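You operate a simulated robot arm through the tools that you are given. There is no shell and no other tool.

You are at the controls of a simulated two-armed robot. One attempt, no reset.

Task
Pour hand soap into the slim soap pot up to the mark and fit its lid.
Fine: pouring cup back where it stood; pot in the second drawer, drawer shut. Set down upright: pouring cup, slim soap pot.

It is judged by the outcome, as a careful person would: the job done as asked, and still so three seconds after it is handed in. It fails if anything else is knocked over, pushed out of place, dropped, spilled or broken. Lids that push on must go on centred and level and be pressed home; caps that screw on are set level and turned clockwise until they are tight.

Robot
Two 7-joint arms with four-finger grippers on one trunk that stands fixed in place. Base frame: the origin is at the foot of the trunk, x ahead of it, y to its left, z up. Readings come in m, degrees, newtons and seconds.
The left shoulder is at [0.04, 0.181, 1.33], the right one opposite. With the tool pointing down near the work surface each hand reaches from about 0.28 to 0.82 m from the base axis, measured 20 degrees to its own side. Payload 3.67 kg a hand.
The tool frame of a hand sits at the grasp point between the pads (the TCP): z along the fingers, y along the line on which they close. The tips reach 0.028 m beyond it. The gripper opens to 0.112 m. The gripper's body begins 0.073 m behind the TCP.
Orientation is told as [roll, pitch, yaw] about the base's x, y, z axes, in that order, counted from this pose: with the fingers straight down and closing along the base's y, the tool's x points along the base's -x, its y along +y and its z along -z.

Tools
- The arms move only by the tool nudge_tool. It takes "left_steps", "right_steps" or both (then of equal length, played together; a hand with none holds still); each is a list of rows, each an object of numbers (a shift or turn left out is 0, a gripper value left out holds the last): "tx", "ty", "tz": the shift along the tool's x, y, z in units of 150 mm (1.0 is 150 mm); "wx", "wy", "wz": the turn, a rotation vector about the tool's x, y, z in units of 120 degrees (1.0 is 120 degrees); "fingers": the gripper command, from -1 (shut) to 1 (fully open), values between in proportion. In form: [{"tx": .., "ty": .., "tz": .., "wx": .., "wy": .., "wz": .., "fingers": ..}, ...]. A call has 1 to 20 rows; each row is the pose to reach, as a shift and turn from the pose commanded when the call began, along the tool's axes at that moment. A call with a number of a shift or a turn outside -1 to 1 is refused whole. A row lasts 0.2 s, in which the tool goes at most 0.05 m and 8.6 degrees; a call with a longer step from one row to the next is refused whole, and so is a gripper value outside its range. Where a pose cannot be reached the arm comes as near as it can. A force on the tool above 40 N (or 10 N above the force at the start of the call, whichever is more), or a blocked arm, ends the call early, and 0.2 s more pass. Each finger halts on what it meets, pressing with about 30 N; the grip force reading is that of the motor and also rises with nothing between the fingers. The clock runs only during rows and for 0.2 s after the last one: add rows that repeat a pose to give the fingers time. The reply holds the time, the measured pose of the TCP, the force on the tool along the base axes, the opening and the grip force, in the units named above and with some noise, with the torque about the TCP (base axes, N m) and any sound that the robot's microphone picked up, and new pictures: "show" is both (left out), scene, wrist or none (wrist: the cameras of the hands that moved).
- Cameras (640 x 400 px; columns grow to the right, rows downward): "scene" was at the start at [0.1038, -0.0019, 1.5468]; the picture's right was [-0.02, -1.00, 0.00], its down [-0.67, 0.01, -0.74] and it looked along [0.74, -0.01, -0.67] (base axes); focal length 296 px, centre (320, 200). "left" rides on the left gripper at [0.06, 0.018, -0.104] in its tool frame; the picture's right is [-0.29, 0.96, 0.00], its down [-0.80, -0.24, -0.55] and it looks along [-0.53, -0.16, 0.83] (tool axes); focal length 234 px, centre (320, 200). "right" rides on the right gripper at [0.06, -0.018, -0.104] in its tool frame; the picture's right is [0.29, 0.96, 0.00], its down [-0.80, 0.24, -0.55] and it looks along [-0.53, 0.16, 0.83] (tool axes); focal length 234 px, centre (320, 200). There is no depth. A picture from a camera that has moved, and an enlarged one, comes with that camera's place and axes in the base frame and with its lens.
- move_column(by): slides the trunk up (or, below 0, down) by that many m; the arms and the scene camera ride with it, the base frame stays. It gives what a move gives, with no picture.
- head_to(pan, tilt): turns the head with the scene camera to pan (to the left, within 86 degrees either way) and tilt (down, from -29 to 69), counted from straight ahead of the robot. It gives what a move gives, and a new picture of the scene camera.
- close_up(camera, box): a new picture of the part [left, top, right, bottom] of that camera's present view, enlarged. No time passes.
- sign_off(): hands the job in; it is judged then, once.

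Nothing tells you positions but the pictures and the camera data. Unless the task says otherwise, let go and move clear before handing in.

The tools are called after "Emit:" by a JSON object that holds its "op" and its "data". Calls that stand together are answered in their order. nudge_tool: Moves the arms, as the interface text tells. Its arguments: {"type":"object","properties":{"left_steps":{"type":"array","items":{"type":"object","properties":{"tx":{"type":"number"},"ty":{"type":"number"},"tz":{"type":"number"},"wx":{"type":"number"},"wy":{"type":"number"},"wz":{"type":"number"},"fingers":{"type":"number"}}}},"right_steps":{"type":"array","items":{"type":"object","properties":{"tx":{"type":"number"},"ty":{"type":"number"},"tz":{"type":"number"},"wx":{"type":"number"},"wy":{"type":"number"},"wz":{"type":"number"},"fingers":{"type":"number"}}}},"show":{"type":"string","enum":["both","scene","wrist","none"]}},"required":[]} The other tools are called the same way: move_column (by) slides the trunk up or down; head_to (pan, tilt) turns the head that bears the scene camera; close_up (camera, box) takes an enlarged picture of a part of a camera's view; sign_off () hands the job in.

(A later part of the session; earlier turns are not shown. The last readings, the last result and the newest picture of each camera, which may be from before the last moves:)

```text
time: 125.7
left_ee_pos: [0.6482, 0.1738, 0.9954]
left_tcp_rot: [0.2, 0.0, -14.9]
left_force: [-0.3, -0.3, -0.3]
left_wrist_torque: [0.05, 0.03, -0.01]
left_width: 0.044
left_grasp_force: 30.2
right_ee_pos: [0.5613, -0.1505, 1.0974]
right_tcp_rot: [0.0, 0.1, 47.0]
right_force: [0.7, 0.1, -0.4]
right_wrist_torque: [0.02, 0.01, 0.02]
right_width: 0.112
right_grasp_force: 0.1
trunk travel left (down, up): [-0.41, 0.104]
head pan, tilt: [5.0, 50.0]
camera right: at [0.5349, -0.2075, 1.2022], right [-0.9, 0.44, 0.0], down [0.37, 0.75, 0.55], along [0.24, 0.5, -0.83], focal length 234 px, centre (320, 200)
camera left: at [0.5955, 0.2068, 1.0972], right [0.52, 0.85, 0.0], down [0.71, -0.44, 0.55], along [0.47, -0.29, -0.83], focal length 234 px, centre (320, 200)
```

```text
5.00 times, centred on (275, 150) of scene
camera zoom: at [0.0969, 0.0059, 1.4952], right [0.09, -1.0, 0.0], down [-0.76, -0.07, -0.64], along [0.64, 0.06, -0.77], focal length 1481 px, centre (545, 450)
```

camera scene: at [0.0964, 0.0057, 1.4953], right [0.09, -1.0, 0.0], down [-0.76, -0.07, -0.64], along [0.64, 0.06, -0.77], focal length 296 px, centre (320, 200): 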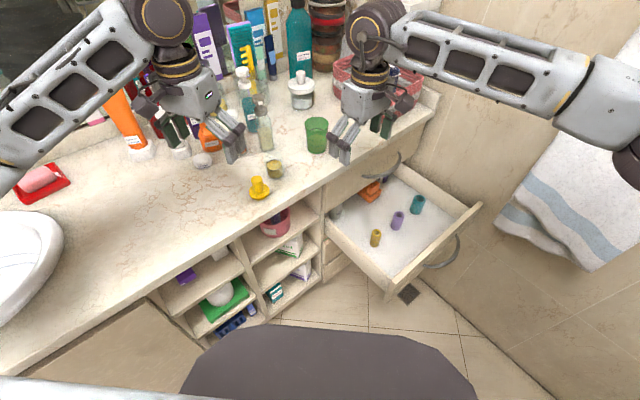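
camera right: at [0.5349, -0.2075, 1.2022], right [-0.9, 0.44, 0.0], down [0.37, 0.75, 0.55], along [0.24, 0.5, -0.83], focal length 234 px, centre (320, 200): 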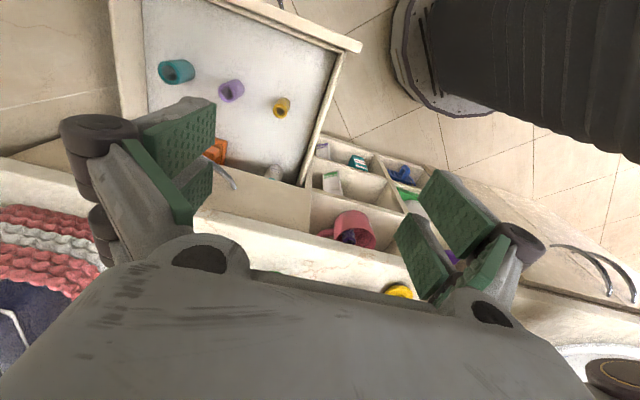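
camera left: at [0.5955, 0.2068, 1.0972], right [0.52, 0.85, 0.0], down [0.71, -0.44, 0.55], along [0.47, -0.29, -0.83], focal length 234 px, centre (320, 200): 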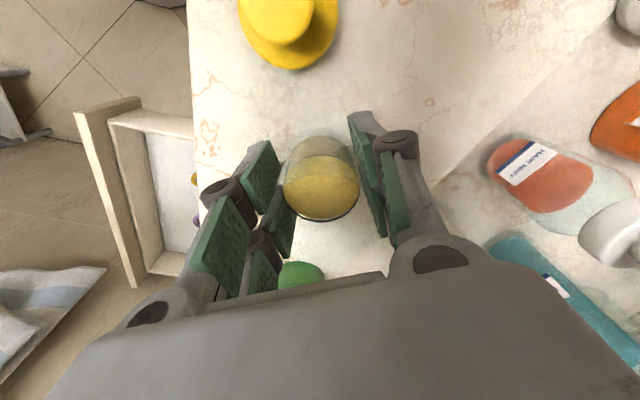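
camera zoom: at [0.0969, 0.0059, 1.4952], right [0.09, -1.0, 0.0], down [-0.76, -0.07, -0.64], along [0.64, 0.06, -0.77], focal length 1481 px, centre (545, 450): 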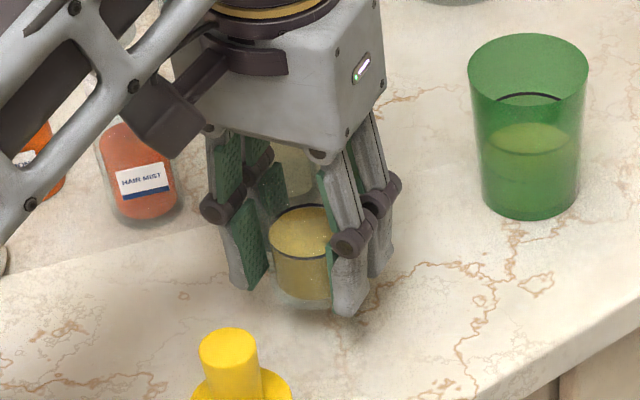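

The pot is up and level. I'll carry it slowly sideways to the hand-over spot near (0.627, 0.11).

Emit:
{"op": "nudge_tool", "data": {"left_steps": [{"tx": 0.001, "ty": -0.022, "fingers": -1}, {"tx": 0.005, "ty": -0.085}, {"tx": 0.01, "ty": -0.17}, {"tx": 0.016, "ty": -0.265}, {"tx": 0.021, "ty": -0.355}, {"tx": 0.025, "ty": -0.42}, {"tx": 0.027, "ty": -0.447}, {"tx": 0.027, "ty": -0.447, "tz": 0.03}, {"tx": 0.027, "ty": -0.447, "tz": 0.09}, {"tx": 0.027, "ty": -0.447, "tz": 0.15}, {"tx": 0.027, "ty": -0.447, "tz": 0.18}, {"tx": 0.027, "ty": -0.447, "tz": 0.19}], "show": "none"}}

Emit:
{"op": "nudge_tool", "data": {"left_steps": [{"tz": 0.005, "fingers": -1}, {"tz": 0.01}, {"tz": 0.014}, {"tz": 0.014}], "show": "none"}}

Emit:
{"op": "close_up", "data": {"camera": "scene", "box": [235, 125, 335, 205]}}

```text
time: 128.3
left_ee_pos: [0.6279, 0.111, 0.9659]
left_tcp_rot: [0.3, 0.0, -15.0]
left_force: [-0.1, 1.2, -0.3]
left_wrist_torque: [0.02, 0.01, 0.05]
left_width: 0.044
left_grasp_force: 29.8
right_ee_pos: [0.5609, -0.1511, 1.0979]
right_tcp_rot: [0.1, 0.0, 46.9]
right_force: [-0.1, -0.1, 0.3]
right_wrist_torque: [0.0, 0.02, 0.04]
right_width: 0.112
right_grasp_force: 0.1
trunk travel left (down, up): [-0.41, 0.104]
head pan, tilt: [5.0, 50.0]
```

```text
time: 129.3
left_ee_pos: [0.6285, 0.1126, 0.9643]
left_tcp_rot: [0.2, -0.1, -14.9]
left_force: [3.2, -0.6, 7.6]
left_wrist_torque: [0.04, 0.06, 0.0]
left_width: 0.0442
left_grasp_force: 29.9
right_ee_pos: [0.5616, -0.1506, 1.0984]
right_tcp_rot: [0.1, 0.0, 47.0]
right_force: [-0.4, 0.5, -0.2]
right_wrist_torque: [-0.01, 0.01, 0.01]
right_width: 0.112
right_grasp_force: 0.0
trunk travel left (down, up): [-0.41, 0.104]
head pan, tilt: [5.0, 50.0]
```

```text
5.00 times, centred on (285, 165) of scene
camera zoom: at [0.0967, 0.0062, 1.4953], right [0.09, -1.0, 0.0], down [-0.76, -0.07, -0.64], along [0.64, 0.06, -0.77], focal length 1481 px, centre (495, 375)
```

zoom: 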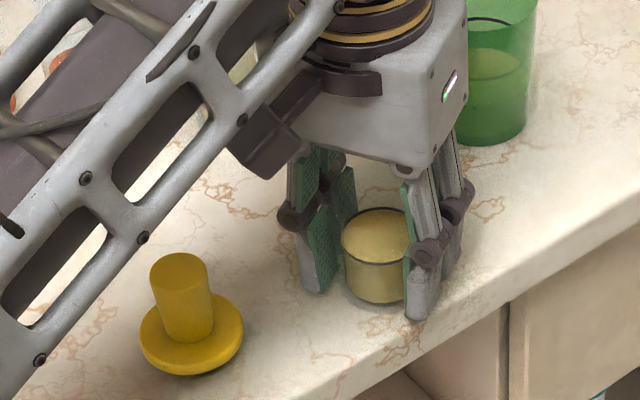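

The pot is down on the counter (contact felt). I'll release it and rise straight up.

Emit:
{"op": "nudge_tool", "data": {"left_steps": [{"fingers": -0.15}, {"fingers": 0.0}, {"fingers": 0.4}, {"fingers": 1}, {"fingers": 1}, {"tz": -0.1}, {"tz": -0.3}, {"tz": -0.5}, {"tz": -0.7}, {"tz": -0.85}], "show": "scene"}}

Emit:
{"op": "close_up", "data": {"camera": "scene", "box": [235, 125, 335, 205]}}

```text
time: 131.5
left_ee_pos: [0.6249, 0.1116, 1.0926]
left_tcp_rot: [0.2, 0.0, -14.9]
left_force: [0.1, -0.8, 0.0]
left_wrist_torque: [0.0, 0.01, -0.03]
left_width: 0.1121
left_grasp_force: 0.1
right_ee_pos: [0.5617, -0.1512, 1.0973]
right_tcp_rot: [0.1, 0.0, 46.8]
right_force: [0.1, -1.0, -0.6]
right_wrist_torque: [0.03, -0.05, 0.0]
right_width: 0.1119
right_grasp_force: 0.0
trunk travel left (down, up): [-0.41, 0.104]
head pan, tilt: [5.0, 50.0]
camera scene: at [0.0967, 0.0066, 1.4953], right [0.09, -1.0, 0.0], down [-0.76, -0.07, -0.64], along [0.64, 0.06, -0.77], focal length 296 px, centre (320, 200)
```

scene: 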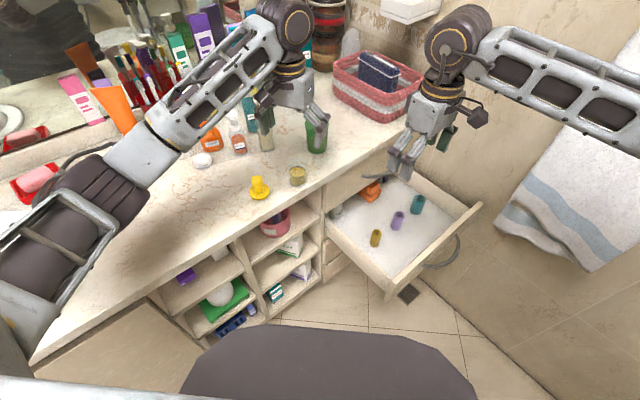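

```text
5.00 times, centred on (285, 165) of scene
camera zoom: at [0.0967, 0.0066, 1.4953], right [0.09, -1.0, 0.0], down [-0.76, -0.07, -0.64], along [0.64, 0.06, -0.77], focal length 1481 px, centre (495, 375)
```

zoom: 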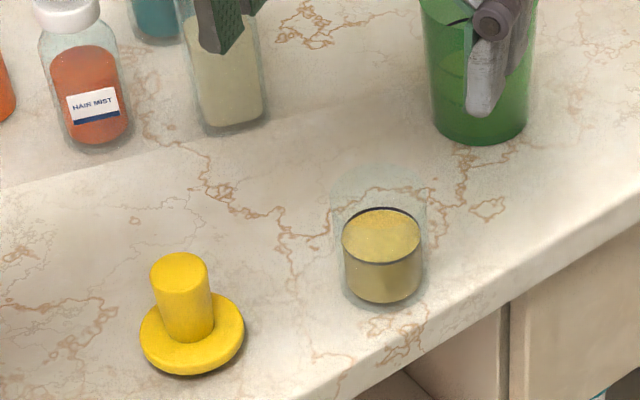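

The pot stands well at the hand-over spot with the level unchanged. I'll take the left hand back to its parking place.

Emit:
{"op": "nudge_tool", "data": {"left_steps": [{"tx": 0.115, "ty": 0.098, "tz": -0.1, "fingers": 1}, {"tx": 0.229, "ty": 0.195, "tz": -0.18}, {"tx": 0.344, "ty": 0.293, "tz": -0.25}, {"tx": 0.459, "ty": 0.39, "tz": -0.333}, {"tx": 0.574, "ty": 0.488, "tz": -0.333}, {"tx": 0.688, "ty": 0.585, "tz": -0.333}, {"tx": 0.803, "ty": 0.683, "tz": -0.333}], "show": "none"}}

Emit:
{"op": "nudge_tool", "data": {"left_steps": [{"tx": 0.1, "ty": 0.11, "tz": -0.05, "fingers": 1}, {"tx": 0.2, "ty": 0.22, "tz": -0.1}, {"tx": 0.3, "ty": 0.33, "tz": -0.15}, {"tx": 0.4, "ty": 0.44, "tz": -0.2}, {"tx": 0.5, "ty": 0.55, "tz": -0.25}], "show": "scene"}}

```text
time: 133.1
left_ee_pos: [0.5345, 0.2425, 1.1419]
left_tcp_rot: [0.2, -0.1, -15.0]
left_force: [0.0, -0.5, 0.3]
left_wrist_torque: [-0.02, -0.01, 0.03]
left_width: 0.112
left_grasp_force: 0.0
right_ee_pos: [0.5614, -0.1498, 1.0999]
right_tcp_rot: [0.0, 0.0, 46.8]
right_force: [0.0, -0.5, 0.4]
right_wrist_torque: [-0.01, -0.04, -0.01]
right_width: 0.112
right_grasp_force: 0.2
trunk travel left (down, up): [-0.41, 0.104]
head pan, tilt: [5.0, 50.0]
```

```text
time: 134.3
left_ee_pos: [0.484, 0.3404, 1.1806]
left_tcp_rot: [0.2, 0.0, -14.9]
left_force: [0.3, 0.0, 0.2]
left_wrist_torque: [-0.01, 0.01, 0.03]
left_width: 0.1124
left_grasp_force: 0.0
right_ee_pos: [0.5607, -0.1504, 1.0983]
right_tcp_rot: [0.0, -0.1, 46.9]
right_force: [-0.6, 1.0, 0.4]
right_wrist_torque: [-0.01, -0.05, 0.02]
right_width: 0.1119
right_grasp_force: 0.0
trunk travel left (down, up): [-0.41, 0.104]
head pan, tilt: [5.0, 50.0]
camera scene: at [0.0962, 0.0072, 1.4953], right [0.09, -1.0, 0.0], down [-0.76, -0.07, -0.64], along [0.64, 0.06, -0.77], focal length 296 px, centre (320, 200)
```

scene: 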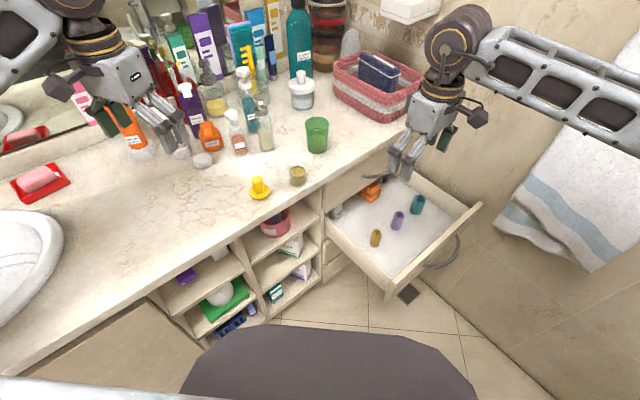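

The left hand is parked. I'll lower the trunk another 100 mm for the right arm's reach.

Emit:
{"op": "move_column", "data": {"by": -0.1}}

Emit:
{"op": "head_to", "data": {"pan": 0, "tilt": 48}}

```text
time: 135.6
left_ee_pos: [0.4845, 0.3393, 1.0804]
left_tcp_rot: [0.3, 0.1, -14.9]
left_force: [-0.3, -0.2, 0.4]
left_wrist_torque: [0.01, 0.0, 0.0]
left_width: 0.1119
left_grasp_force: 0.1
right_ee_pos: [0.5607, -0.1515, 0.9977]
right_tcp_rot: [0.1, 0.0, 46.8]
right_force: [-0.5, 0.0, 0.3]
right_wrist_torque: [-0.01, 0.02, 0.0]
right_width: 0.1122
right_grasp_force: 0.1
trunk travel left (down, up): [-0.31, 0.204]
head pan, tilt: [5.0, 50.0]
```

```text
time: 136.3
left_ee_pos: [0.4855, 0.3408, 1.0804]
left_tcp_rot: [0.2, -0.2, -14.9]
left_force: [0.3, -0.4, 1.0]
left_wrist_torque: [0.02, 0.0, -0.02]
left_width: 0.112
left_grasp_force: 0.1
right_ee_pos: [0.5613, -0.1509, 0.9979]
right_tcp_rot: [0.2, 0.0, 46.9]
right_force: [-0.4, 0.3, -1.3]
right_wrist_torque: [0.04, -0.05, 0.01]
right_width: 0.1119
right_grasp_force: 0.0
trunk travel left (down, up): [-0.31, 0.204]
head pan, tilt: [0.0, 48.0]
camera scene: at [0.099, -0.0001, 1.3978], right [0.0, -1.0, 0.0], down [-0.74, 0.0, -0.67], along [0.67, 0.0, -0.74], focal length 296 px, centre (320, 200)
```

scene: 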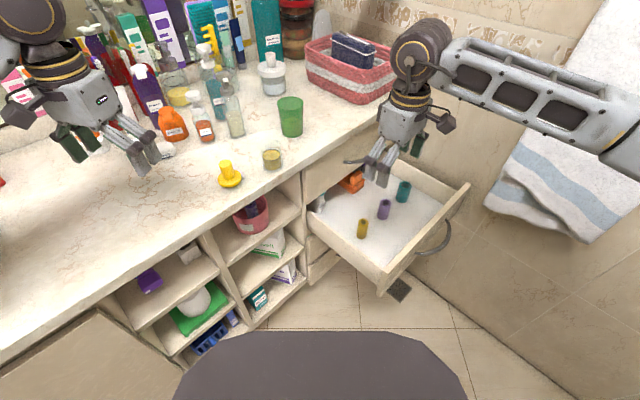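

I'll raise the right hand above the rim height and swing it over to the pot.

Emit:
{"op": "nudge_tool", "data": {"right_steps": [{"tz": -0.2, "fingers": 1}, {"tz": -0.4}, {"tx": -0.08, "ty": 0.044, "tz": -0.513}, {"tx": -0.22, "ty": 0.122, "tz": -0.513}, {"tx": -0.36, "ty": 0.199, "tz": -0.513}, {"tx": -0.5, "ty": 0.277, "tz": -0.513}, {"tx": -0.62, "ty": 0.343, "tz": -0.513}, {"tx": -0.721, "ty": 0.399, "tz": -0.513}], "show": "none"}}

Emit:
{"op": "nudge_tool", "data": {"right_steps": [{"tx": -0.14, "ty": 0.085, "fingers": 1}, {"tx": -0.28, "ty": 0.17}, {"tx": -0.42, "ty": 0.255}, {"tx": -0.56, "ty": 0.34}, {"tx": -0.7, "ty": 0.425}, {"tx": -0.79, "ty": 0.48}], "show": "both"}}

```text
time: 138.1
left_ee_pos: [0.4854, 0.3414, 1.0808]
left_tcp_rot: [0.1, 0.0, -14.9]
left_force: [0.0, -0.1, -0.1]
left_wrist_torque: [-0.01, 0.03, 0.04]
left_width: 0.112
left_grasp_force: 0.2
right_ee_pos: [0.5907, -0.0294, 1.0752]
right_tcp_rot: [0.1, 0.1, 46.8]
right_force: [0.8, 0.5, 0.2]
right_wrist_torque: [-0.04, 0.02, -0.03]
right_width: 0.1121
right_grasp_force: 0.1
trunk travel left (down, up): [-0.31, 0.204]
head pan, tilt: [0.0, 48.0]
```

```text
time: 139.5
left_ee_pos: [0.485, 0.3407, 1.0801]
left_tcp_rot: [0.2, 0.0, -14.8]
left_force: [0.6, -0.4, -0.3]
left_wrist_torque: [0.01, 0.02, -0.01]
left_width: 0.1121
left_grasp_force: 0.0
right_ee_pos: [0.6226, 0.1044, 1.0769]
right_tcp_rot: [0.2, 0.0, 46.8]
right_force: [0.6, -0.5, 0.5]
right_wrist_torque: [-0.01, -0.01, 0.0]
right_width: 0.112
right_grasp_force: 0.2
trunk travel left (down, up): [-0.31, 0.204]
head pan, tilt: [0.0, 48.0]
camera scene: at [0.0991, 0.0006, 1.3978], right [0.0, -1.0, 0.0], down [-0.74, 0.0, -0.67], along [0.67, 0.0, -0.74], focal length 296 px, centre (320, 200)
camera right: at [0.5959, 0.0493, 1.1804], right [-0.9, 0.45, 0.0], down [0.37, 0.75, 0.55], along [0.25, 0.5, -0.83], focal length 234 px, centre (320, 200)
```

scene: 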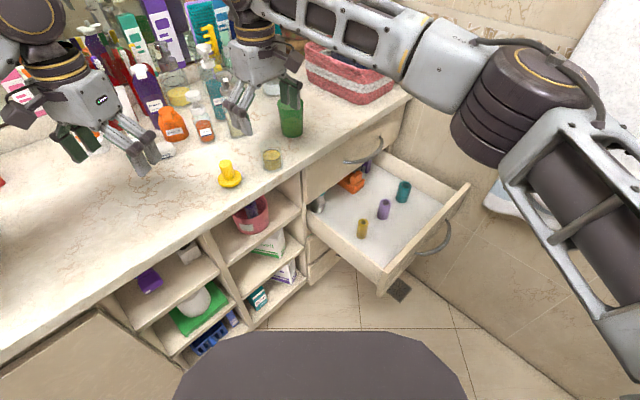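
right: 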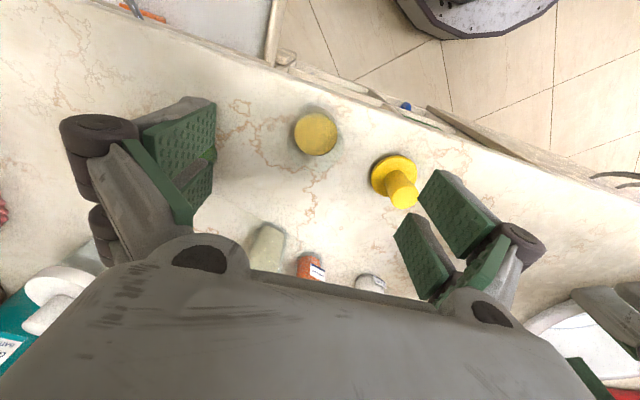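

The right hand reaches here without trouble. I'll measure the pot's exact place from its wrist camera before descending.

Emit:
{"op": "close_up", "data": {"camera": "right", "box": [270, 90, 360, 180]}}

Emit:
{"op": "close_up", "data": {"camera": "right", "box": [350, 130, 440, 230]}}

```text
4.44 times, centred on (315, 135) of right
camera zoom: at [0.5959, 0.0493, 1.1804], right [-0.9, 0.45, 0.0], down [0.37, 0.75, 0.55], along [0.25, 0.5, -0.83], focal length 1041 px, centre (342, 489)
```

zoom: 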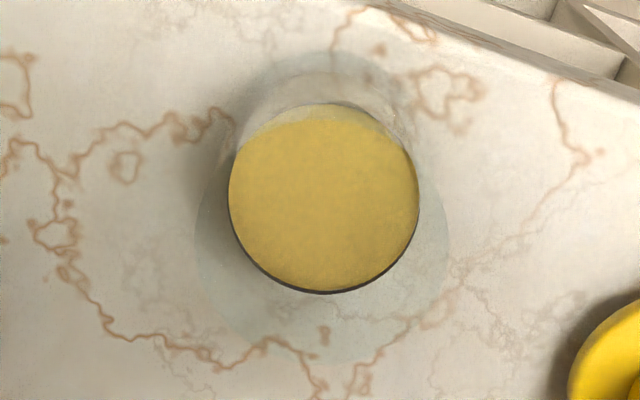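

```text
4.00 times, centred on (395, 180) of right
camera zoom: at [0.5959, 0.0493, 1.1804], right [-0.9, 0.45, 0.0], down [0.37, 0.75, 0.55], along [0.25, 0.5, -0.83], focal length 937 px, centre (20, 280)
```

zoom: 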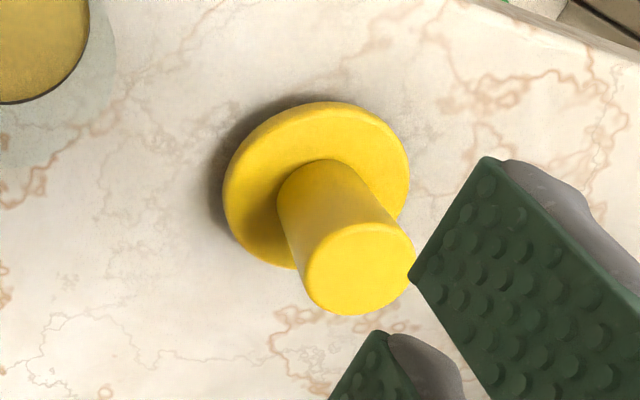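

The pot axis is at (0.6305, 0.1115). I'll centre over it, narrow the fingers to clear the lid, and descend around the pot.

Emit:
{"op": "nudge_tool", "data": {"right_steps": [{"tx": -0.04, "ty": -0.003, "fingers": 0.4}, {"tx": -0.071, "ty": -0.006, "tz": 0.06, "fingers": 0.4}, {"tx": -0.071, "ty": -0.006, "tz": 0.17}, {"tx": -0.071, "ty": -0.006, "tz": 0.3}, {"tx": -0.071, "ty": -0.006, "tz": 0.43}, {"tx": -0.071, "ty": -0.006, "tz": 0.56}, {"tx": -0.071, "ty": -0.006, "tz": 0.68}, {"tx": -0.071, "ty": -0.006, "tz": 0.746}, {"tx": -0.071, "ty": -0.006, "tz": 0.746}], "show": "wrist"}}

Emit:
{"op": "close_up", "data": {"camera": "scene", "box": [210, 110, 310, 200]}}

```text
time: 141.5
left_ee_pos: [0.4846, 0.3401, 1.079]
left_tcp_rot: [0.2, 0.2, -14.9]
left_force: [-0.6, -0.5, -0.6]
left_wrist_torque: [-0.01, 0.01, -0.01]
left_width: 0.1119
left_grasp_force: 0.0
right_ee_pos: [0.6276, 0.1127, 0.963]
right_tcp_rot: [0.2, 0.0, 46.9]
right_force: [0.1, 0.4, -0.9]
right_wrist_torque: [0.0, 0.03, -0.02]
right_width: 0.0783
right_grasp_force: 0.0
trunk travel left (down, up): [-0.31, 0.204]
head pan, tilt: [0.0, 48.0]
camera right: at [0.6017, 0.0561, 1.0672], right [-0.9, 0.44, 0.0], down [0.37, 0.75, 0.55], along [0.25, 0.5, -0.83], focal length 234 px, centre (320, 200)
```

right: 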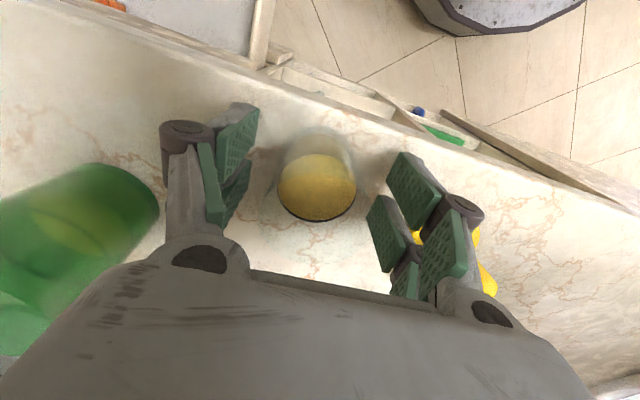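

```text
4.44 times, centred on (260, 155) of scene
camera zoom: at [0.0991, 0.0, 1.3978], right [0.0, -1.0, 0.0], down [-0.74, 0.0, -0.67], along [0.67, 0.0, -0.74], focal length 1316 px, centre (587, 400)
```

zoom: 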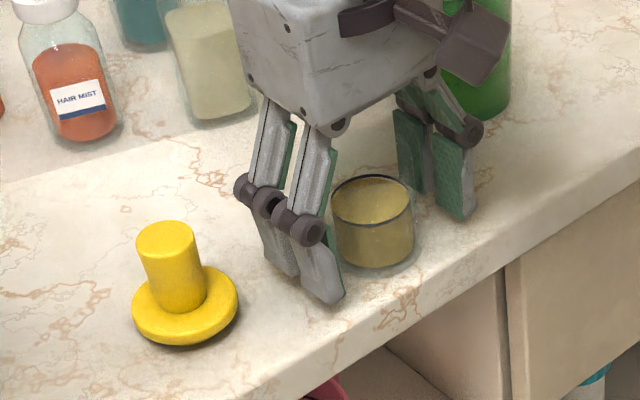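

Well centred. Closing gently on the pot.

Emit:
{"op": "nudge_tool", "data": {"right_steps": [{"fingers": 0.1}, {"fingers": -0.05}, {"fingers": -0.25}, {"fingers": -1}, {"fingers": -1}, {"fingers": -1}], "show": "none"}}

Emit:
{"op": "nudge_tool", "data": {"right_steps": [{"tz": -0.02, "fingers": -1}, {"tz": -0.05}, {"tz": -0.1}, {"tz": -0.16}, {"tz": -0.23}, {"tz": -0.3}, {"tz": -0.37}, {"tz": -0.42}, {"tz": -0.44}], "show": "wrist"}}

Emit:
{"op": "close_up", "data": {"camera": "scene", "box": [210, 90, 310, 190]}}

```text
time: 142.9
left_ee_pos: [0.4856, 0.34, 1.08]
left_tcp_rot: [0.1, 0.0, -14.9]
left_force: [-0.4, 0.0, 0.0]
left_wrist_torque: [0.01, 0.02, -0.01]
left_width: 0.1118
left_grasp_force: 0.1
right_ee_pos: [0.6295, 0.1122, 0.9638]
right_tcp_rot: [0.1, 0.0, 46.9]
right_force: [-0.4, -0.4, 0.1]
right_wrist_torque: [-0.02, 0.02, 0.04]
right_width: 0.044
right_grasp_force: 29.6
trunk travel left (down, up): [-0.31, 0.204]
head pan, tilt: [0.0, 48.0]
```

```text
time: 144.9
left_ee_pos: [0.4853, 0.3399, 1.0803]
left_tcp_rot: [0.2, 0.0, -14.9]
left_force: [0.2, -0.4, 0.1]
left_wrist_torque: [-0.02, 0.01, 0.0]
left_width: 0.112
left_grasp_force: 0.1
right_ee_pos: [0.6277, 0.1123, 1.0281]
right_tcp_rot: [0.1, 0.0, 46.9]
right_force: [-0.2, 0.2, -1.4]
right_wrist_torque: [0.0, 0.01, 0.03]
right_width: 0.0436
right_grasp_force: 29.7
trunk travel left (down, up): [-0.31, 0.204]
head pan, tilt: [0.0, 48.0]
camera right: at [0.6016, 0.0559, 1.1336], right [-0.9, 0.44, 0.0], down [0.37, 0.75, 0.55], along [0.24, 0.5, -0.83], focal length 234 px, centre (320, 200)
```

right: 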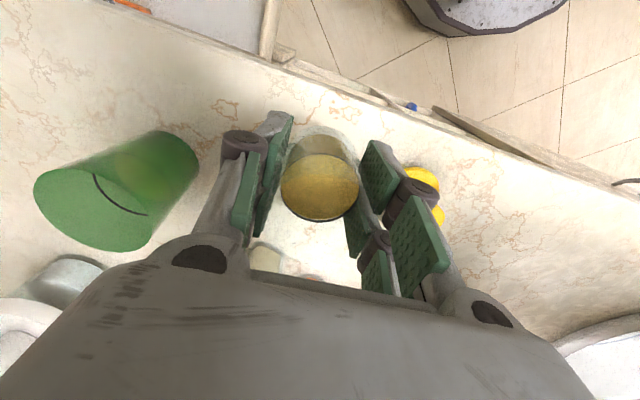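

```text
4.00 times, centred on (260, 140) of scene
camera zoom: at [0.0993, 0.0, 1.3978], right [0.0, -1.0, 0.0], down [-0.74, 0.0, -0.67], along [0.67, 0.0, -0.74], focal length 1185 px, centre (560, 440)
```

zoom: 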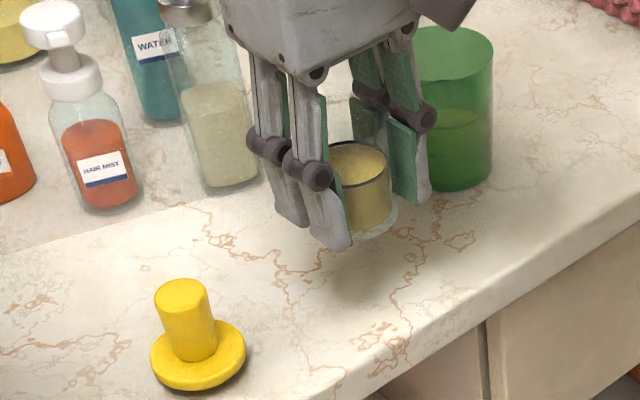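

The pot is in the right hand, upright. I'll survey the drawer closely to pick the set-down spot.

Emit:
{"op": "close_up", "data": {"camera": "scene", "box": [290, 140, 480, 300]}}

Emit:
{"op": "close_up", "data": {"camera": "scene", "box": [330, 170, 430, 250]}}

```text
2.50 times, centred on (385, 220) of scene
camera zoom: at [0.0993, 0.0, 1.3978], right [0.0, -1.0, 0.0], down [-0.74, 0.0, -0.67], along [0.67, 0.0, -0.74], focal length 741 px, centre (158, 150)
```

zoom: 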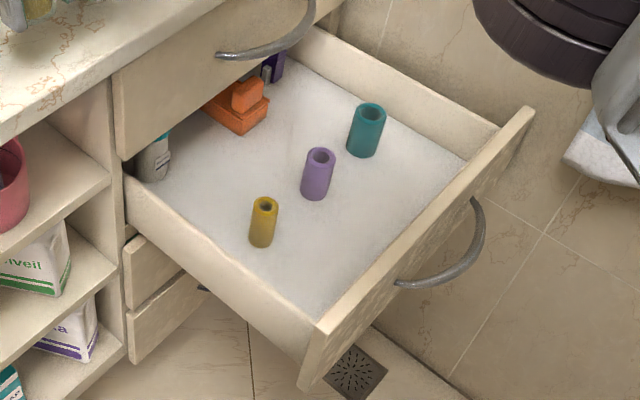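

```text
5.00 times, centred on (380, 210) of scene
camera zoom: at [0.0993, 0.0, 1.3978], right [0.0, -1.0, 0.0], down [-0.74, 0.0, -0.67], along [0.67, 0.0, -0.74], focal length 1481 px, centre (20, 150)
```

zoom: 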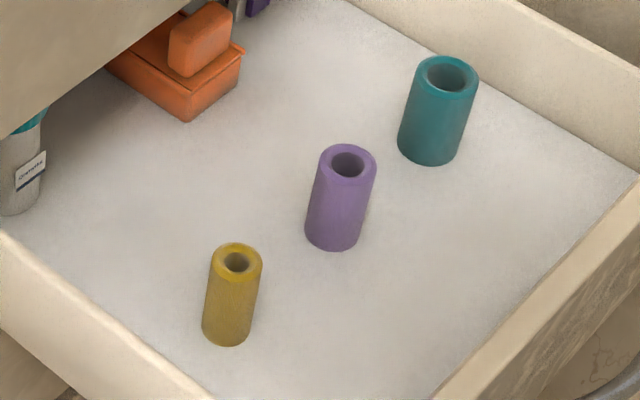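

The drawer has free floor between the three tubes and its front; I'll set the pot near (0.595, -0.171), clear of the gold tube, left wall and front. I'll carry the pot level, slowly, out past the counter edge.

Emit:
{"op": "nudge_tool", "data": {"right_steps": [{"tx": 0.038, "ty": -0.028, "fingers": -1}, {"tx": 0.11, "ty": -0.082}, {"tx": 0.21, "ty": -0.156}, {"tx": 0.32, "ty": -0.238}, {"tx": 0.43, "ty": -0.32}, {"tx": 0.54, "ty": -0.401}, {"tx": 0.65, "ty": -0.483}, {"tx": 0.763, "ty": -0.567}], "show": "none"}}

Emit:
{"op": "nudge_tool", "data": {"right_steps": [{"tx": 0.11, "ty": -0.082, "fingers": -1}, {"tx": 0.22, "ty": -0.164}, {"tx": 0.33, "ty": -0.245}, {"tx": 0.44, "ty": -0.327}, {"tx": 0.55, "ty": -0.409}, {"tx": 0.65, "ty": -0.483}, {"tx": 0.73, "ty": -0.542}, {"tx": 0.763, "ty": -0.567}], "show": "both"}}

```text
time: 146.7
left_ee_pos: [0.4849, 0.3406, 1.0797]
left_tcp_rot: [0.2, 0.0, -14.8]
left_force: [1.4, 0.4, 0.3]
left_wrist_torque: [0.03, -0.02, -0.01]
left_width: 0.1122
left_grasp_force: 0.1
right_ee_pos: [0.6104, -0.0293, 1.0291]
right_tcp_rot: [0.0, 0.0, 46.8]
right_force: [-0.5, -0.2, -1.8]
right_wrist_torque: [0.02, 0.0, 0.01]
right_width: 0.0437
right_grasp_force: 30.3
trunk travel left (down, up): [-0.31, 0.204]
head pan, tilt: [0.0, 48.0]
```

```text
time: 148.5
left_ee_pos: [0.4855, 0.3407, 1.0798]
left_tcp_rot: [0.2, 0.0, -14.9]
left_force: [1.1, 0.9, -0.4]
left_wrist_torque: [0.01, -0.02, -0.02]
left_width: 0.1122
left_grasp_force: 0.1
right_ee_pos: [0.5999, -0.1329, 1.029]
right_tcp_rot: [0.1, 0.1, 46.8]
right_force: [0.5, 0.4, -1.2]
right_wrist_torque: [0.0, -0.01, -0.02]
right_width: 0.0436
right_grasp_force: 29.7
right hand out of reach, approached as far as the arm can: row 6, 7, 8
trunk travel left (down, up): [-0.31, 0.204]
head pan, tilt: [0.0, 48.0]
camera scene: at [0.0992, -0.0001, 1.3978], right [0.0, -1.0, 0.0], down [-0.74, 0.0, -0.67], along [0.67, 0.0, -0.74], focal length 296 px, centre (320, 200)
camera right: at [0.5744, -0.189, 1.1343], right [-0.9, 0.44, 0.0], down [0.37, 0.75, 0.55], along [0.25, 0.5, -0.83], focal length 234 px, centre (320, 200)
```

scene: 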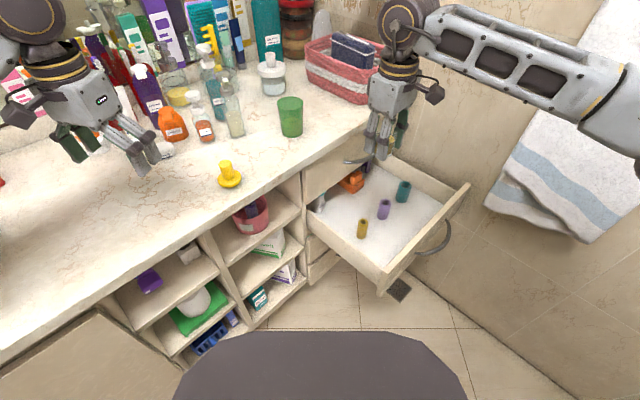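
right: 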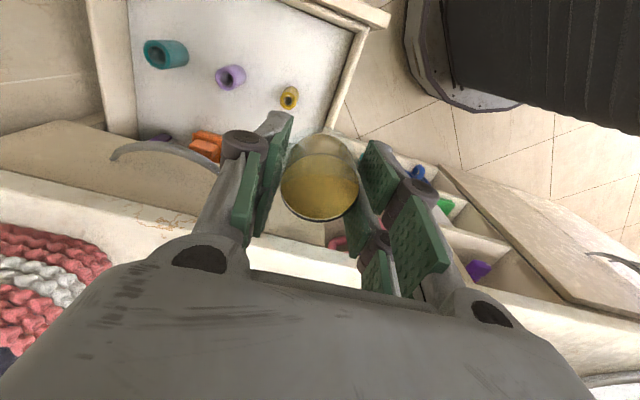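

The wrist twist limit stopped the hand a little short. The pot is round, so I'll ease the yaw from 47° to about 20° and continue.

Emit:
{"op": "nudge_tool", "data": {"right_steps": [{"wz": 0.03, "fingers": -1}, {"wz": 0.07}, {"wz": 0.11}, {"wz": 0.15}, {"wz": 0.19}, {"wz": 0.215}, {"wz": 0.225}], "show": "none"}}

```text
time: 150.1
left_ee_pos: [0.4851, 0.3407, 1.0802]
left_tcp_rot: [0.2, 0.1, -14.9]
left_force: [0.6, -0.7, -0.8]
left_wrist_torque: [-0.04, 0.01, -0.01]
left_width: 0.1119
left_grasp_force: 0.1
right_ee_pos: [0.6026, -0.1308, 1.0281]
right_tcp_rot: [0.1, 0.1, 19.8]
right_force: [0.2, -0.1, -1.8]
right_wrist_torque: [-0.03, 0.01, -0.01]
right_width: 0.0435
right_grasp_force: 30.3
trunk travel left (down, up): [-0.31, 0.204]
head pan, tilt: [0.0, 48.0]
```

Emit:
{"op": "nudge_tool", "data": {"right_steps": [{"tx": 0.03, "ty": -0.05, "fingers": -1}, {"tx": 0.07, "ty": -0.12}, {"tx": 0.11, "ty": -0.19}, {"tx": 0.137, "ty": -0.236}, {"tx": 0.137, "ty": -0.236}], "show": "none"}}

Emit:
{"op": "move_column", "data": {"by": -0.08}}

Emit:
{"op": "head_to", "data": {"pan": -12, "tilt": 55}}

Emit:
{"op": "close_up", "data": {"camera": "right", "box": [80, 0, 400, 200]}}

```text
time: 151.3
left_ee_pos: [0.485, 0.3391, 1.0798]
left_tcp_rot: [0.2, 0.0, -14.9]
left_force: [-0.2, 0.5, -0.8]
left_wrist_torque: [-0.01, 0.04, 0.01]
left_width: 0.112
left_grasp_force: 0.1
right_ee_pos: [0.5953, -0.1721, 1.0276]
right_tcp_rot: [0.0, 0.0, 19.9]
right_force: [-0.2, 0.2, -1.2]
right_wrist_torque: [0.02, 0.0, 0.01]
right_width: 0.0432
right_grasp_force: 29.9
trunk travel left (down, up): [-0.31, 0.204]
head pan, tilt: [0.0, 48.0]
```

```text
time: 152.4
left_ee_pos: [0.4848, 0.3403, 1.0006]
left_tcp_rot: [0.2, 0.0, -15.0]
left_force: [0.3, 0.6, -0.5]
left_wrist_torque: [0.01, -0.01, 0.01]
left_width: 0.112
left_grasp_force: 0.1
right_ee_pos: [0.5946, -0.1713, 0.9496]
right_tcp_rot: [0.1, -0.1, 19.9]
right_force: [-0.2, -0.2, -1.2]
right_wrist_torque: [-0.03, 0.01, 0.02]
right_width: 0.0433
right_grasp_force: 29.8
trunk travel left (down, up): [-0.23, 0.284]
head pan, tilt: [0.0, 48.0]
```

```text
time: 153.2
left_ee_pos: [0.4847, 0.3412, 1.0011]
left_tcp_rot: [0.2, 0.0, -15.0]
left_force: [0.2, 0.2, -0.6]
left_wrist_torque: [-0.01, 0.03, 0.01]
left_width: 0.1119
left_grasp_force: 0.1
right_ee_pos: [0.5939, -0.1724, 0.9484]
right_tcp_rot: [0.1, 0.1, 19.9]
right_force: [-0.3, -0.3, -1.1]
right_wrist_torque: [0.01, -0.02, 0.0]
right_width: 0.0432
right_grasp_force: 30.3
trunk travel left (down, up): [-0.23, 0.284]
head pan, tilt: [-12.0, 55.0]
camera scene: at [0.0911, -0.0151, 1.3095], right [-0.21, -0.98, 0.0], down [-0.8, 0.17, -0.57], along [0.56, -0.12, -0.82], focal length 296 px, centre (320, 200)
```

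scene: 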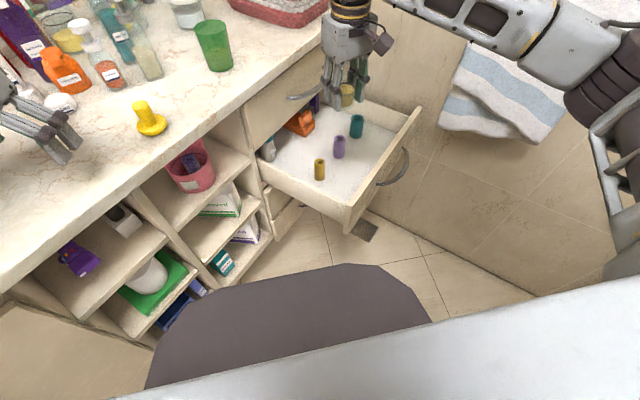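

```text
2.00 times, centred on (240, 100) of right
camera zoom: at [0.5465, -0.2093, 1.0535], right [-0.6, 0.8, 0.0], down [0.67, 0.5, 0.55], along [0.44, 0.33, -0.83], focal length 468 px, centre (480, 400)
```

zoom: 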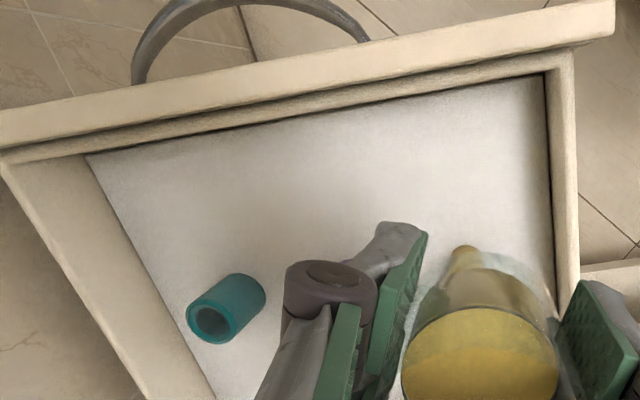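

The wrist view shows the drawer interior well. I'll get precise views of its front panel and walls to be sure the wrist camera clears them on the way down.

Emit:
{"op": "close_up", "data": {"camera": "scene", "box": [250, 80, 430, 240]}}

Emit:
{"op": "close_up", "data": {"camera": "right", "box": [320, 0, 480, 120]}}

```text
2.50 times, centred on (340, 160) of scene
camera zoom: at [0.0911, -0.0151, 1.3095], right [-0.21, -0.98, 0.0], down [-0.8, 0.17, -0.57], along [0.56, -0.12, -0.82], focal length 741 px, centre (270, 300)
```

zoom: 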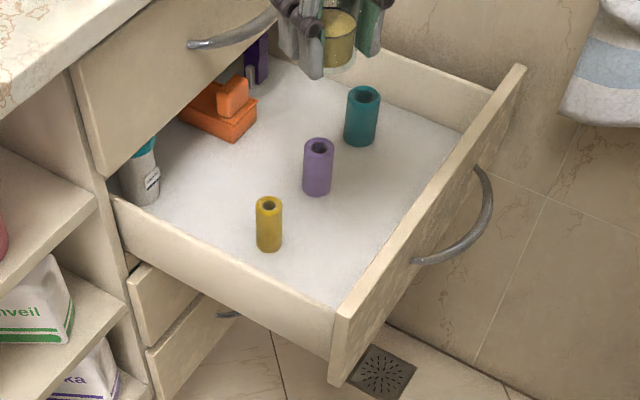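

```text
3.33 times, centred on (400, 60) of right
camera zoom: at [0.5465, -0.2093, 1.0535], right [-0.6, 0.8, 0.0], down [0.67, 0.5, 0.55], along [0.44, 0.33, -0.83], focal length 781 px, centre (53, 667)
```

zoom: 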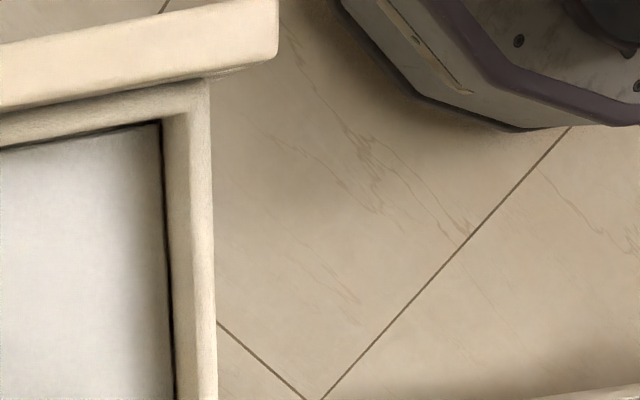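

The drawer's floor is near z 0.595, its front panel's top at 0.704, and the tubes stand at mid-depth. I'll centre over the spot (0.624, -0.190) and start down.

Emit:
{"op": "nudge_tool", "data": {"right_steps": [{"tx": -0.05, "ty": -0.06, "fingers": -1}, {"tx": -0.11, "ty": -0.13}, {"tx": -0.147, "ty": -0.176}, {"tx": -0.147, "ty": -0.176, "tz": 0.08}, {"tx": -0.147, "ty": -0.176, "tz": 0.22}, {"tx": -0.147, "ty": -0.176, "tz": 0.37}, {"tx": -0.147, "ty": -0.176, "tz": 0.52}, {"tx": -0.147, "ty": -0.176, "tz": 0.67}, {"tx": -0.147, "ty": -0.176, "tz": 0.82}, {"tx": -0.147, "ty": -0.176, "tz": 0.95}, {"tx": -0.147, "ty": -0.176, "tz": 1.0}], "show": "both"}}

Emit:
{"op": "close_up", "data": {"camera": "scene", "box": [250, 80, 430, 240]}}

```text
time: 155.6
left_ee_pos: [0.4857, 0.3402, 1.0017]
left_tcp_rot: [0.2, 0.0, -14.8]
left_force: [-0.4, 0.9, 0.0]
left_wrist_torque: [-0.01, -0.01, 0.02]
left_width: 0.1122
left_grasp_force: 0.1
right_ee_pos: [0.6258, -0.188, 0.7976]
right_tcp_rot: [0.1, 0.1, 19.9]
right_force: [1.1, -0.2, -1.5]
right_wrist_torque: [0.0, 0.03, -0.01]
right_width: 0.0435
right_grasp_force: 29.8
trunk travel left (down, up): [-0.23, 0.284]
head pan, tilt: [-12.0, 55.0]
camera scene: at [0.091, -0.0151, 1.3095], right [-0.21, -0.98, 0.0], down [-0.8, 0.17, -0.57], along [0.56, -0.12, -0.82], focal length 296 px, centre (320, 200)
camera right: at [0.5751, -0.2253, 0.9024], right [-0.6, 0.8, 0.0], down [0.67, 0.5, 0.55], along [0.44, 0.33, -0.83], focal length 234 px, centre (320, 200)
```

scene: 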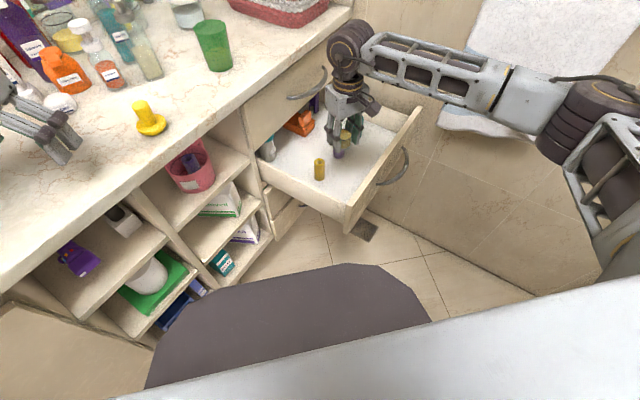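
right: 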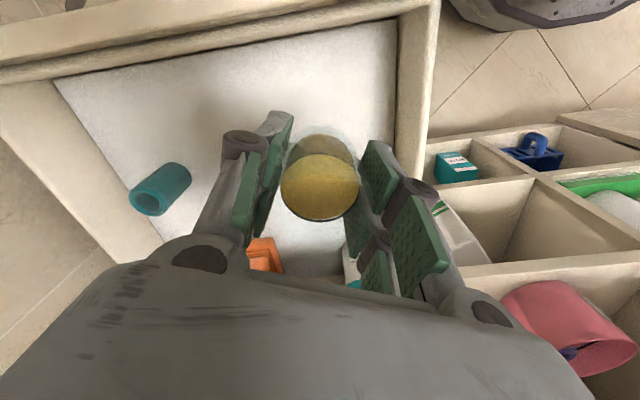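

```text
2.50 times, centred on (340, 160) of scene
camera zoom: at [0.091, -0.0151, 1.3095], right [-0.21, -0.98, 0.0], down [-0.8, 0.17, -0.57], along [0.56, -0.12, -0.82], focal length 741 px, centre (270, 300)
```

zoom: 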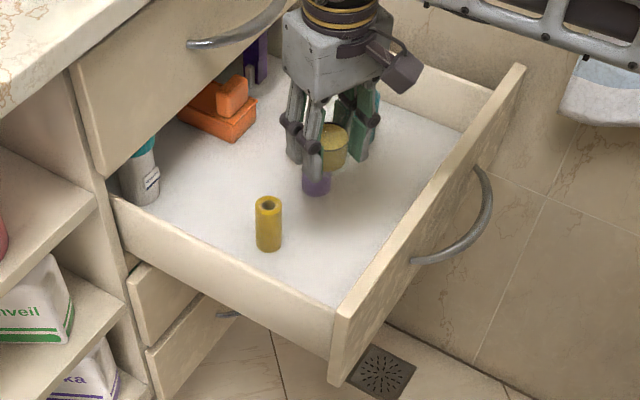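

All clear: gold tube is about 60 mm from the pot's axis. I'll continue down, slowing near the floor.

Emit:
{"op": "nudge_tool", "data": {"right_steps": [{"tz": 0.08, "fingers": -1}, {"tz": 0.2}, {"tz": 0.35}, {"tz": 0.5}, {"tz": 0.64}, {"tz": 0.76}, {"tz": 0.86}, {"tz": 0.92}], "show": "none"}}

Emit:
{"op": "close_up", "data": {"camera": "scene", "box": [280, 90, 420, 210]}}

Emit:
{"op": "close_up", "data": {"camera": "right", "box": [0, 0, 640, 400]}}

```text
time: 157.4
left_ee_pos: [0.4851, 0.3403, 1.0007]
left_tcp_rot: [0.1, 0.1, -14.8]
left_force: [-0.3, 0.2, 0.4]
left_wrist_torque: [-0.02, 0.02, 0.01]
left_width: 0.1119
left_grasp_force: 0.0
right_ee_pos: [0.6249, -0.1881, 0.6604]
right_tcp_rot: [0.1, 0.1, 19.9]
right_force: [0.1, -0.2, -1.2]
right_wrist_torque: [-0.02, 0.01, 0.0]
right_width: 0.0434
right_grasp_force: 30.0
trunk travel left (down, up): [-0.23, 0.284]
head pan, tilt: [-12.0, 55.0]
```

```text
3.33 times, centred on (350, 150) of scene
camera zoom: at [0.091, -0.0153, 1.3095], right [-0.21, -0.98, 0.0], down [-0.8, 0.17, -0.57], along [0.56, -0.12, -0.82], focal length 987 px, centre (220, 367)
```

zoom: 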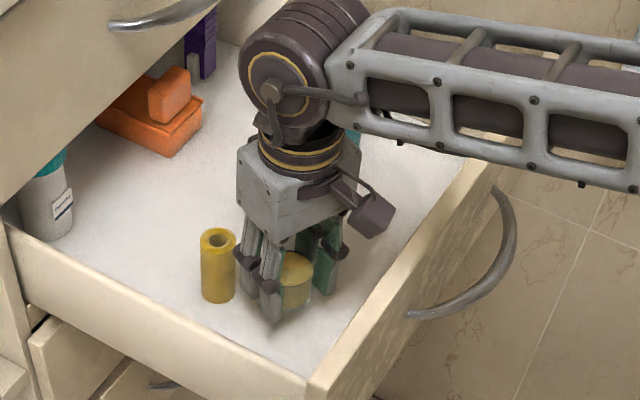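

```text
1.00 times, centred on (320, 200) of right (not enlarged: the box is as wide or as high as the picture)
camera zoom: at [0.5751, -0.227, 0.7649], right [-0.6, 0.8, 0.0], down [0.67, 0.5, 0.55], along [0.44, 0.33, -0.83], focal length 234 px, centre (320, 200)
```

zoom: 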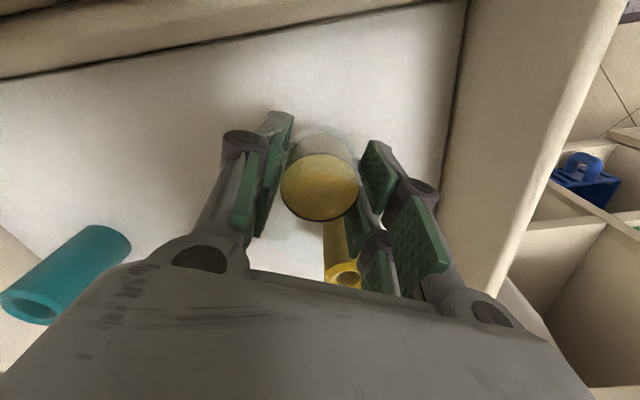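

The pot is inside the drawer with room on all sides. I'll lower the last couple of centimetres slowly until contact.

Emit:
{"op": "nudge_tool", "data": {"right_steps": [{"tz": 0.03, "fingers": -1}, {"tz": 0.06}, {"tz": 0.09}, {"tz": 0.09}], "show": "none"}}

Emit:
{"op": "nudge_tool", "data": {"right_steps": [{"tz": 0.013, "fingers": -1}, {"tz": 0.027}, {"tz": 0.027}], "show": "none"}}

```text
time: 158.4
left_ee_pos: [0.4844, 0.3398, 1.0003]
left_tcp_rot: [0.2, 0.0, -14.9]
left_force: [0.1, 0.6, 0.1]
left_wrist_torque: [0.0, -0.01, 0.02]
left_width: 0.1121
left_grasp_force: 0.0
right_ee_pos: [0.6253, -0.1902, 0.6475]
right_tcp_rot: [0.0, 0.1, 19.8]
right_force: [0.3, 0.2, -1.7]
right_wrist_torque: [0.04, 0.04, -0.01]
right_width: 0.0433
right_grasp_force: 30.4
trunk travel left (down, up): [-0.23, 0.284]
head pan, tilt: [-12.0, 55.0]
```

```text
time: 159.2
left_ee_pos: [0.4849, 0.3402, 1.001]
left_tcp_rot: [0.3, 0.0, -14.8]
left_force: [0.3, -0.9, -0.1]
left_wrist_torque: [0.01, -0.02, 0.03]
left_width: 0.112
left_grasp_force: 0.1
right_ee_pos: [0.6235, -0.1892, 0.6442]
right_tcp_rot: [0.1, 0.1, 19.9]
right_force: [0.4, -0.4, -1.3]
right_wrist_torque: [0.0, 0.01, -0.05]
right_width: 0.0433
right_grasp_force: 29.8
trunk travel left (down, up): [-0.23, 0.284]
head pan, tilt: [-12.0, 55.0]
```

Emit:
{"op": "nudge_tool", "data": {"right_steps": [{"tz": 0.013, "fingers": -1}, {"tz": 0.027}, {"tz": 0.027}], "show": "none"}}

Emit:
{"op": "nudge_tool", "data": {"right_steps": [{"tz": 0.01, "fingers": -1}, {"tz": 0.02}, {"tz": 0.02}], "show": "none"}}

Emit:
{"op": "close_up", "data": {"camera": "scene", "box": [300, 110, 370, 190]}}

```text
time: 160.0
left_ee_pos: [0.4853, 0.3398, 1.0007]
left_tcp_rot: [0.1, 0.1, -15.0]
left_force: [-0.2, -0.3, -0.4]
left_wrist_torque: [0.05, -0.03, 0.0]
left_width: 0.1117
left_grasp_force: 0.1
right_ee_pos: [0.6237, -0.1888, 0.6395]
right_tcp_rot: [0.1, 0.1, 19.9]
right_force: [0.2, 0.3, -1.1]
right_wrist_torque: [0.0, 0.0, -0.02]
right_width: 0.0432
right_grasp_force: 30.3
trunk travel left (down, up): [-0.23, 0.284]
head pan, tilt: [-12.0, 55.0]
```

```text
time: 160.8
left_ee_pos: [0.4851, 0.3396, 1.0003]
left_tcp_rot: [0.2, 0.0, -15.0]
left_force: [0.1, 0.4, 0.5]
left_wrist_torque: [0.02, -0.04, -0.03]
left_width: 0.1117
left_grasp_force: 0.1
right_ee_pos: [0.6248, -0.1898, 0.6367]
right_tcp_rot: [0.1, 0.1, 19.9]
right_force: [0.4, -0.2, -1.1]
right_wrist_torque: [0.02, -0.02, 0.02]
right_width: 0.0431
right_grasp_force: 30.0
trunk travel left (down, up): [-0.23, 0.284]
head pan, tilt: [-12.0, 55.0]
```

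```text
5.00 times, centred on (335, 150) of scene
camera zoom: at [0.0909, -0.0152, 1.3095], right [-0.21, -0.98, 0.0], down [-0.8, 0.17, -0.57], along [0.56, -0.12, -0.82], focal length 1481 px, centre (245, 450)
```

zoom: 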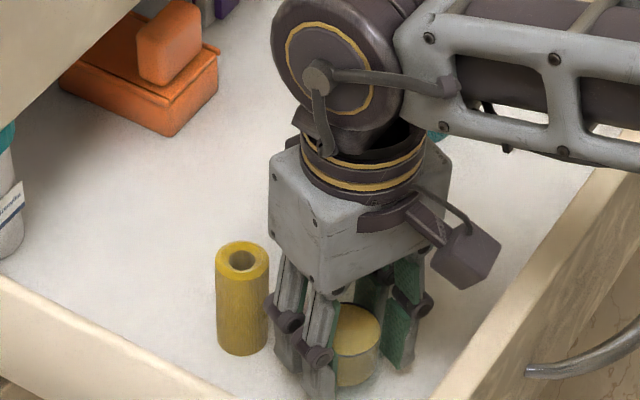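

Not quite on the floor yet. Continuing in small steps.

Emit:
{"op": "nudge_tool", "data": {"right_steps": [{"tz": 0.01, "fingers": -1}, {"tz": 0.02}, {"tz": 0.02}], "show": "none"}}

Emit:
{"op": "nudge_tool", "data": {"right_steps": [{"tz": 0.01, "fingers": -1}, {"tz": 0.02}, {"tz": 0.02}], "show": "none"}}

Emit:
{"op": "nudge_tool", "data": {"right_steps": [{"tz": 0.01, "fingers": -1}, {"tz": 0.02}, {"tz": 0.02}], "show": "none"}}

```text
time: 161.6
left_ee_pos: [0.4845, 0.3401, 1.0005]
left_tcp_rot: [0.1, 0.0, -14.9]
left_force: [-1.0, -0.5, -0.1]
left_wrist_torque: [0.01, 0.03, -0.01]
left_width: 0.1119
left_grasp_force: 0.0
right_ee_pos: [0.6238, -0.1879, 0.6334]
right_tcp_rot: [0.1, 0.1, 19.9]
right_force: [-0.5, 0.2, -1.4]
right_wrist_torque: [-0.01, -0.02, -0.01]
right_width: 0.0434
right_grasp_force: 30.4
trunk travel left (down, up): [-0.23, 0.284]
head pan, tilt: [-12.0, 55.0]
```

```text
time: 162.4
left_ee_pos: [0.485, 0.3402, 1.0021]
left_tcp_rot: [0.2, 0.0, -14.9]
left_force: [0.4, 0.1, 0.0]
left_wrist_torque: [0.0, 0.0, -0.03]
left_width: 0.1121
left_grasp_force: 0.1
right_ee_pos: [0.6234, -0.1887, 0.6312]
right_tcp_rot: [0.1, 0.1, 19.9]
right_force: [0.1, 0.1, -0.7]
right_wrist_torque: [0.01, -0.03, 0.01]
right_width: 0.0432
right_grasp_force: 29.8
trunk travel left (down, up): [-0.23, 0.284]
head pan, tilt: [-12.0, 55.0]
```

```text
time: 163.2
left_ee_pos: [0.4852, 0.3409, 1.0012]
left_tcp_rot: [0.2, 0.0, -14.8]
left_force: [0.4, 0.6, -0.6]
left_wrist_torque: [-0.04, -0.03, 0.0]
left_width: 0.1119
left_grasp_force: 0.0
right_ee_pos: [0.623, -0.1893, 0.6291]
right_tcp_rot: [0.1, 0.1, 19.8]
right_force: [0.5, -0.8, -1.1]
right_wrist_torque: [-0.05, -0.01, 0.0]
right_width: 0.0431
right_grasp_force: 30.1
trunk travel left (down, up): [-0.23, 0.284]
head pan, tilt: [-12.0, 55.0]
```

Emit:
{"op": "nudge_tool", "data": {"right_steps": [{"tz": 0.01, "fingers": -1}, {"tz": 0.02}, {"tz": 0.02}], "show": "none"}}

Emit:
{"op": "nudge_tool", "data": {"right_steps": [{"tz": 0.01, "fingers": -1}, {"tz": 0.02}, {"tz": 0.02}], "show": "none"}}

Emit:
{"op": "close_up", "data": {"camera": "scene", "box": [300, 130, 370, 200]}}

```text
time: 164.0
left_ee_pos: [0.4831, 0.3401, 1.0009]
left_tcp_rot: [0.2, -0.1, -14.9]
left_force: [-0.5, -0.4, -0.3]
left_wrist_torque: [0.0, 0.0, 0.0]
left_width: 0.1118
left_grasp_force: 0.1
right_ee_pos: [0.6266, -0.1898, 0.6279]
right_tcp_rot: [0.0, -0.2, 19.9]
right_force: [-0.5, -0.3, 19.5]
right_wrist_torque: [-0.2, 0.21, 0.0]
right_width: 0.0432
right_grasp_force: 30.1
trunk travel left (down, up): [-0.23, 0.284]
head pan, tilt: [-12.0, 55.0]
```

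```text
time: 164.8
left_ee_pos: [0.4829, 0.3392, 1.0031]
left_tcp_rot: [0.2, -0.2, -14.9]
left_force: [-0.1, -0.8, -0.5]
left_wrist_torque: [0.01, 0.01, 0.01]
left_width: 0.1121
left_grasp_force: 0.0
right_ee_pos: [0.6262, -0.1878, 0.6252]
right_tcp_rot: [-0.1, -0.2, 19.8]
right_force: [2.0, -3.8, 36.6]
right_wrist_torque: [-0.18, -0.01, 0.0]
right_width: 0.0431
right_grasp_force: 29.5
trunk travel left (down, up): [-0.23, 0.284]
head pan, tilt: [-12.0, 55.0]
```

```text
5.71 times, centred on (335, 165) of scene
camera zoom: at [0.0874, -0.0144, 1.3099], right [-0.21, -0.98, 0.0], down [-0.8, 0.17, -0.58], along [0.56, -0.12, -0.82], focal length 1693 px, centre (234, 400)
```

zoom: 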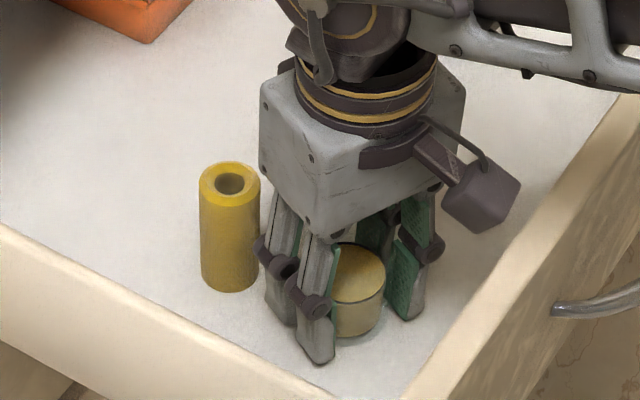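

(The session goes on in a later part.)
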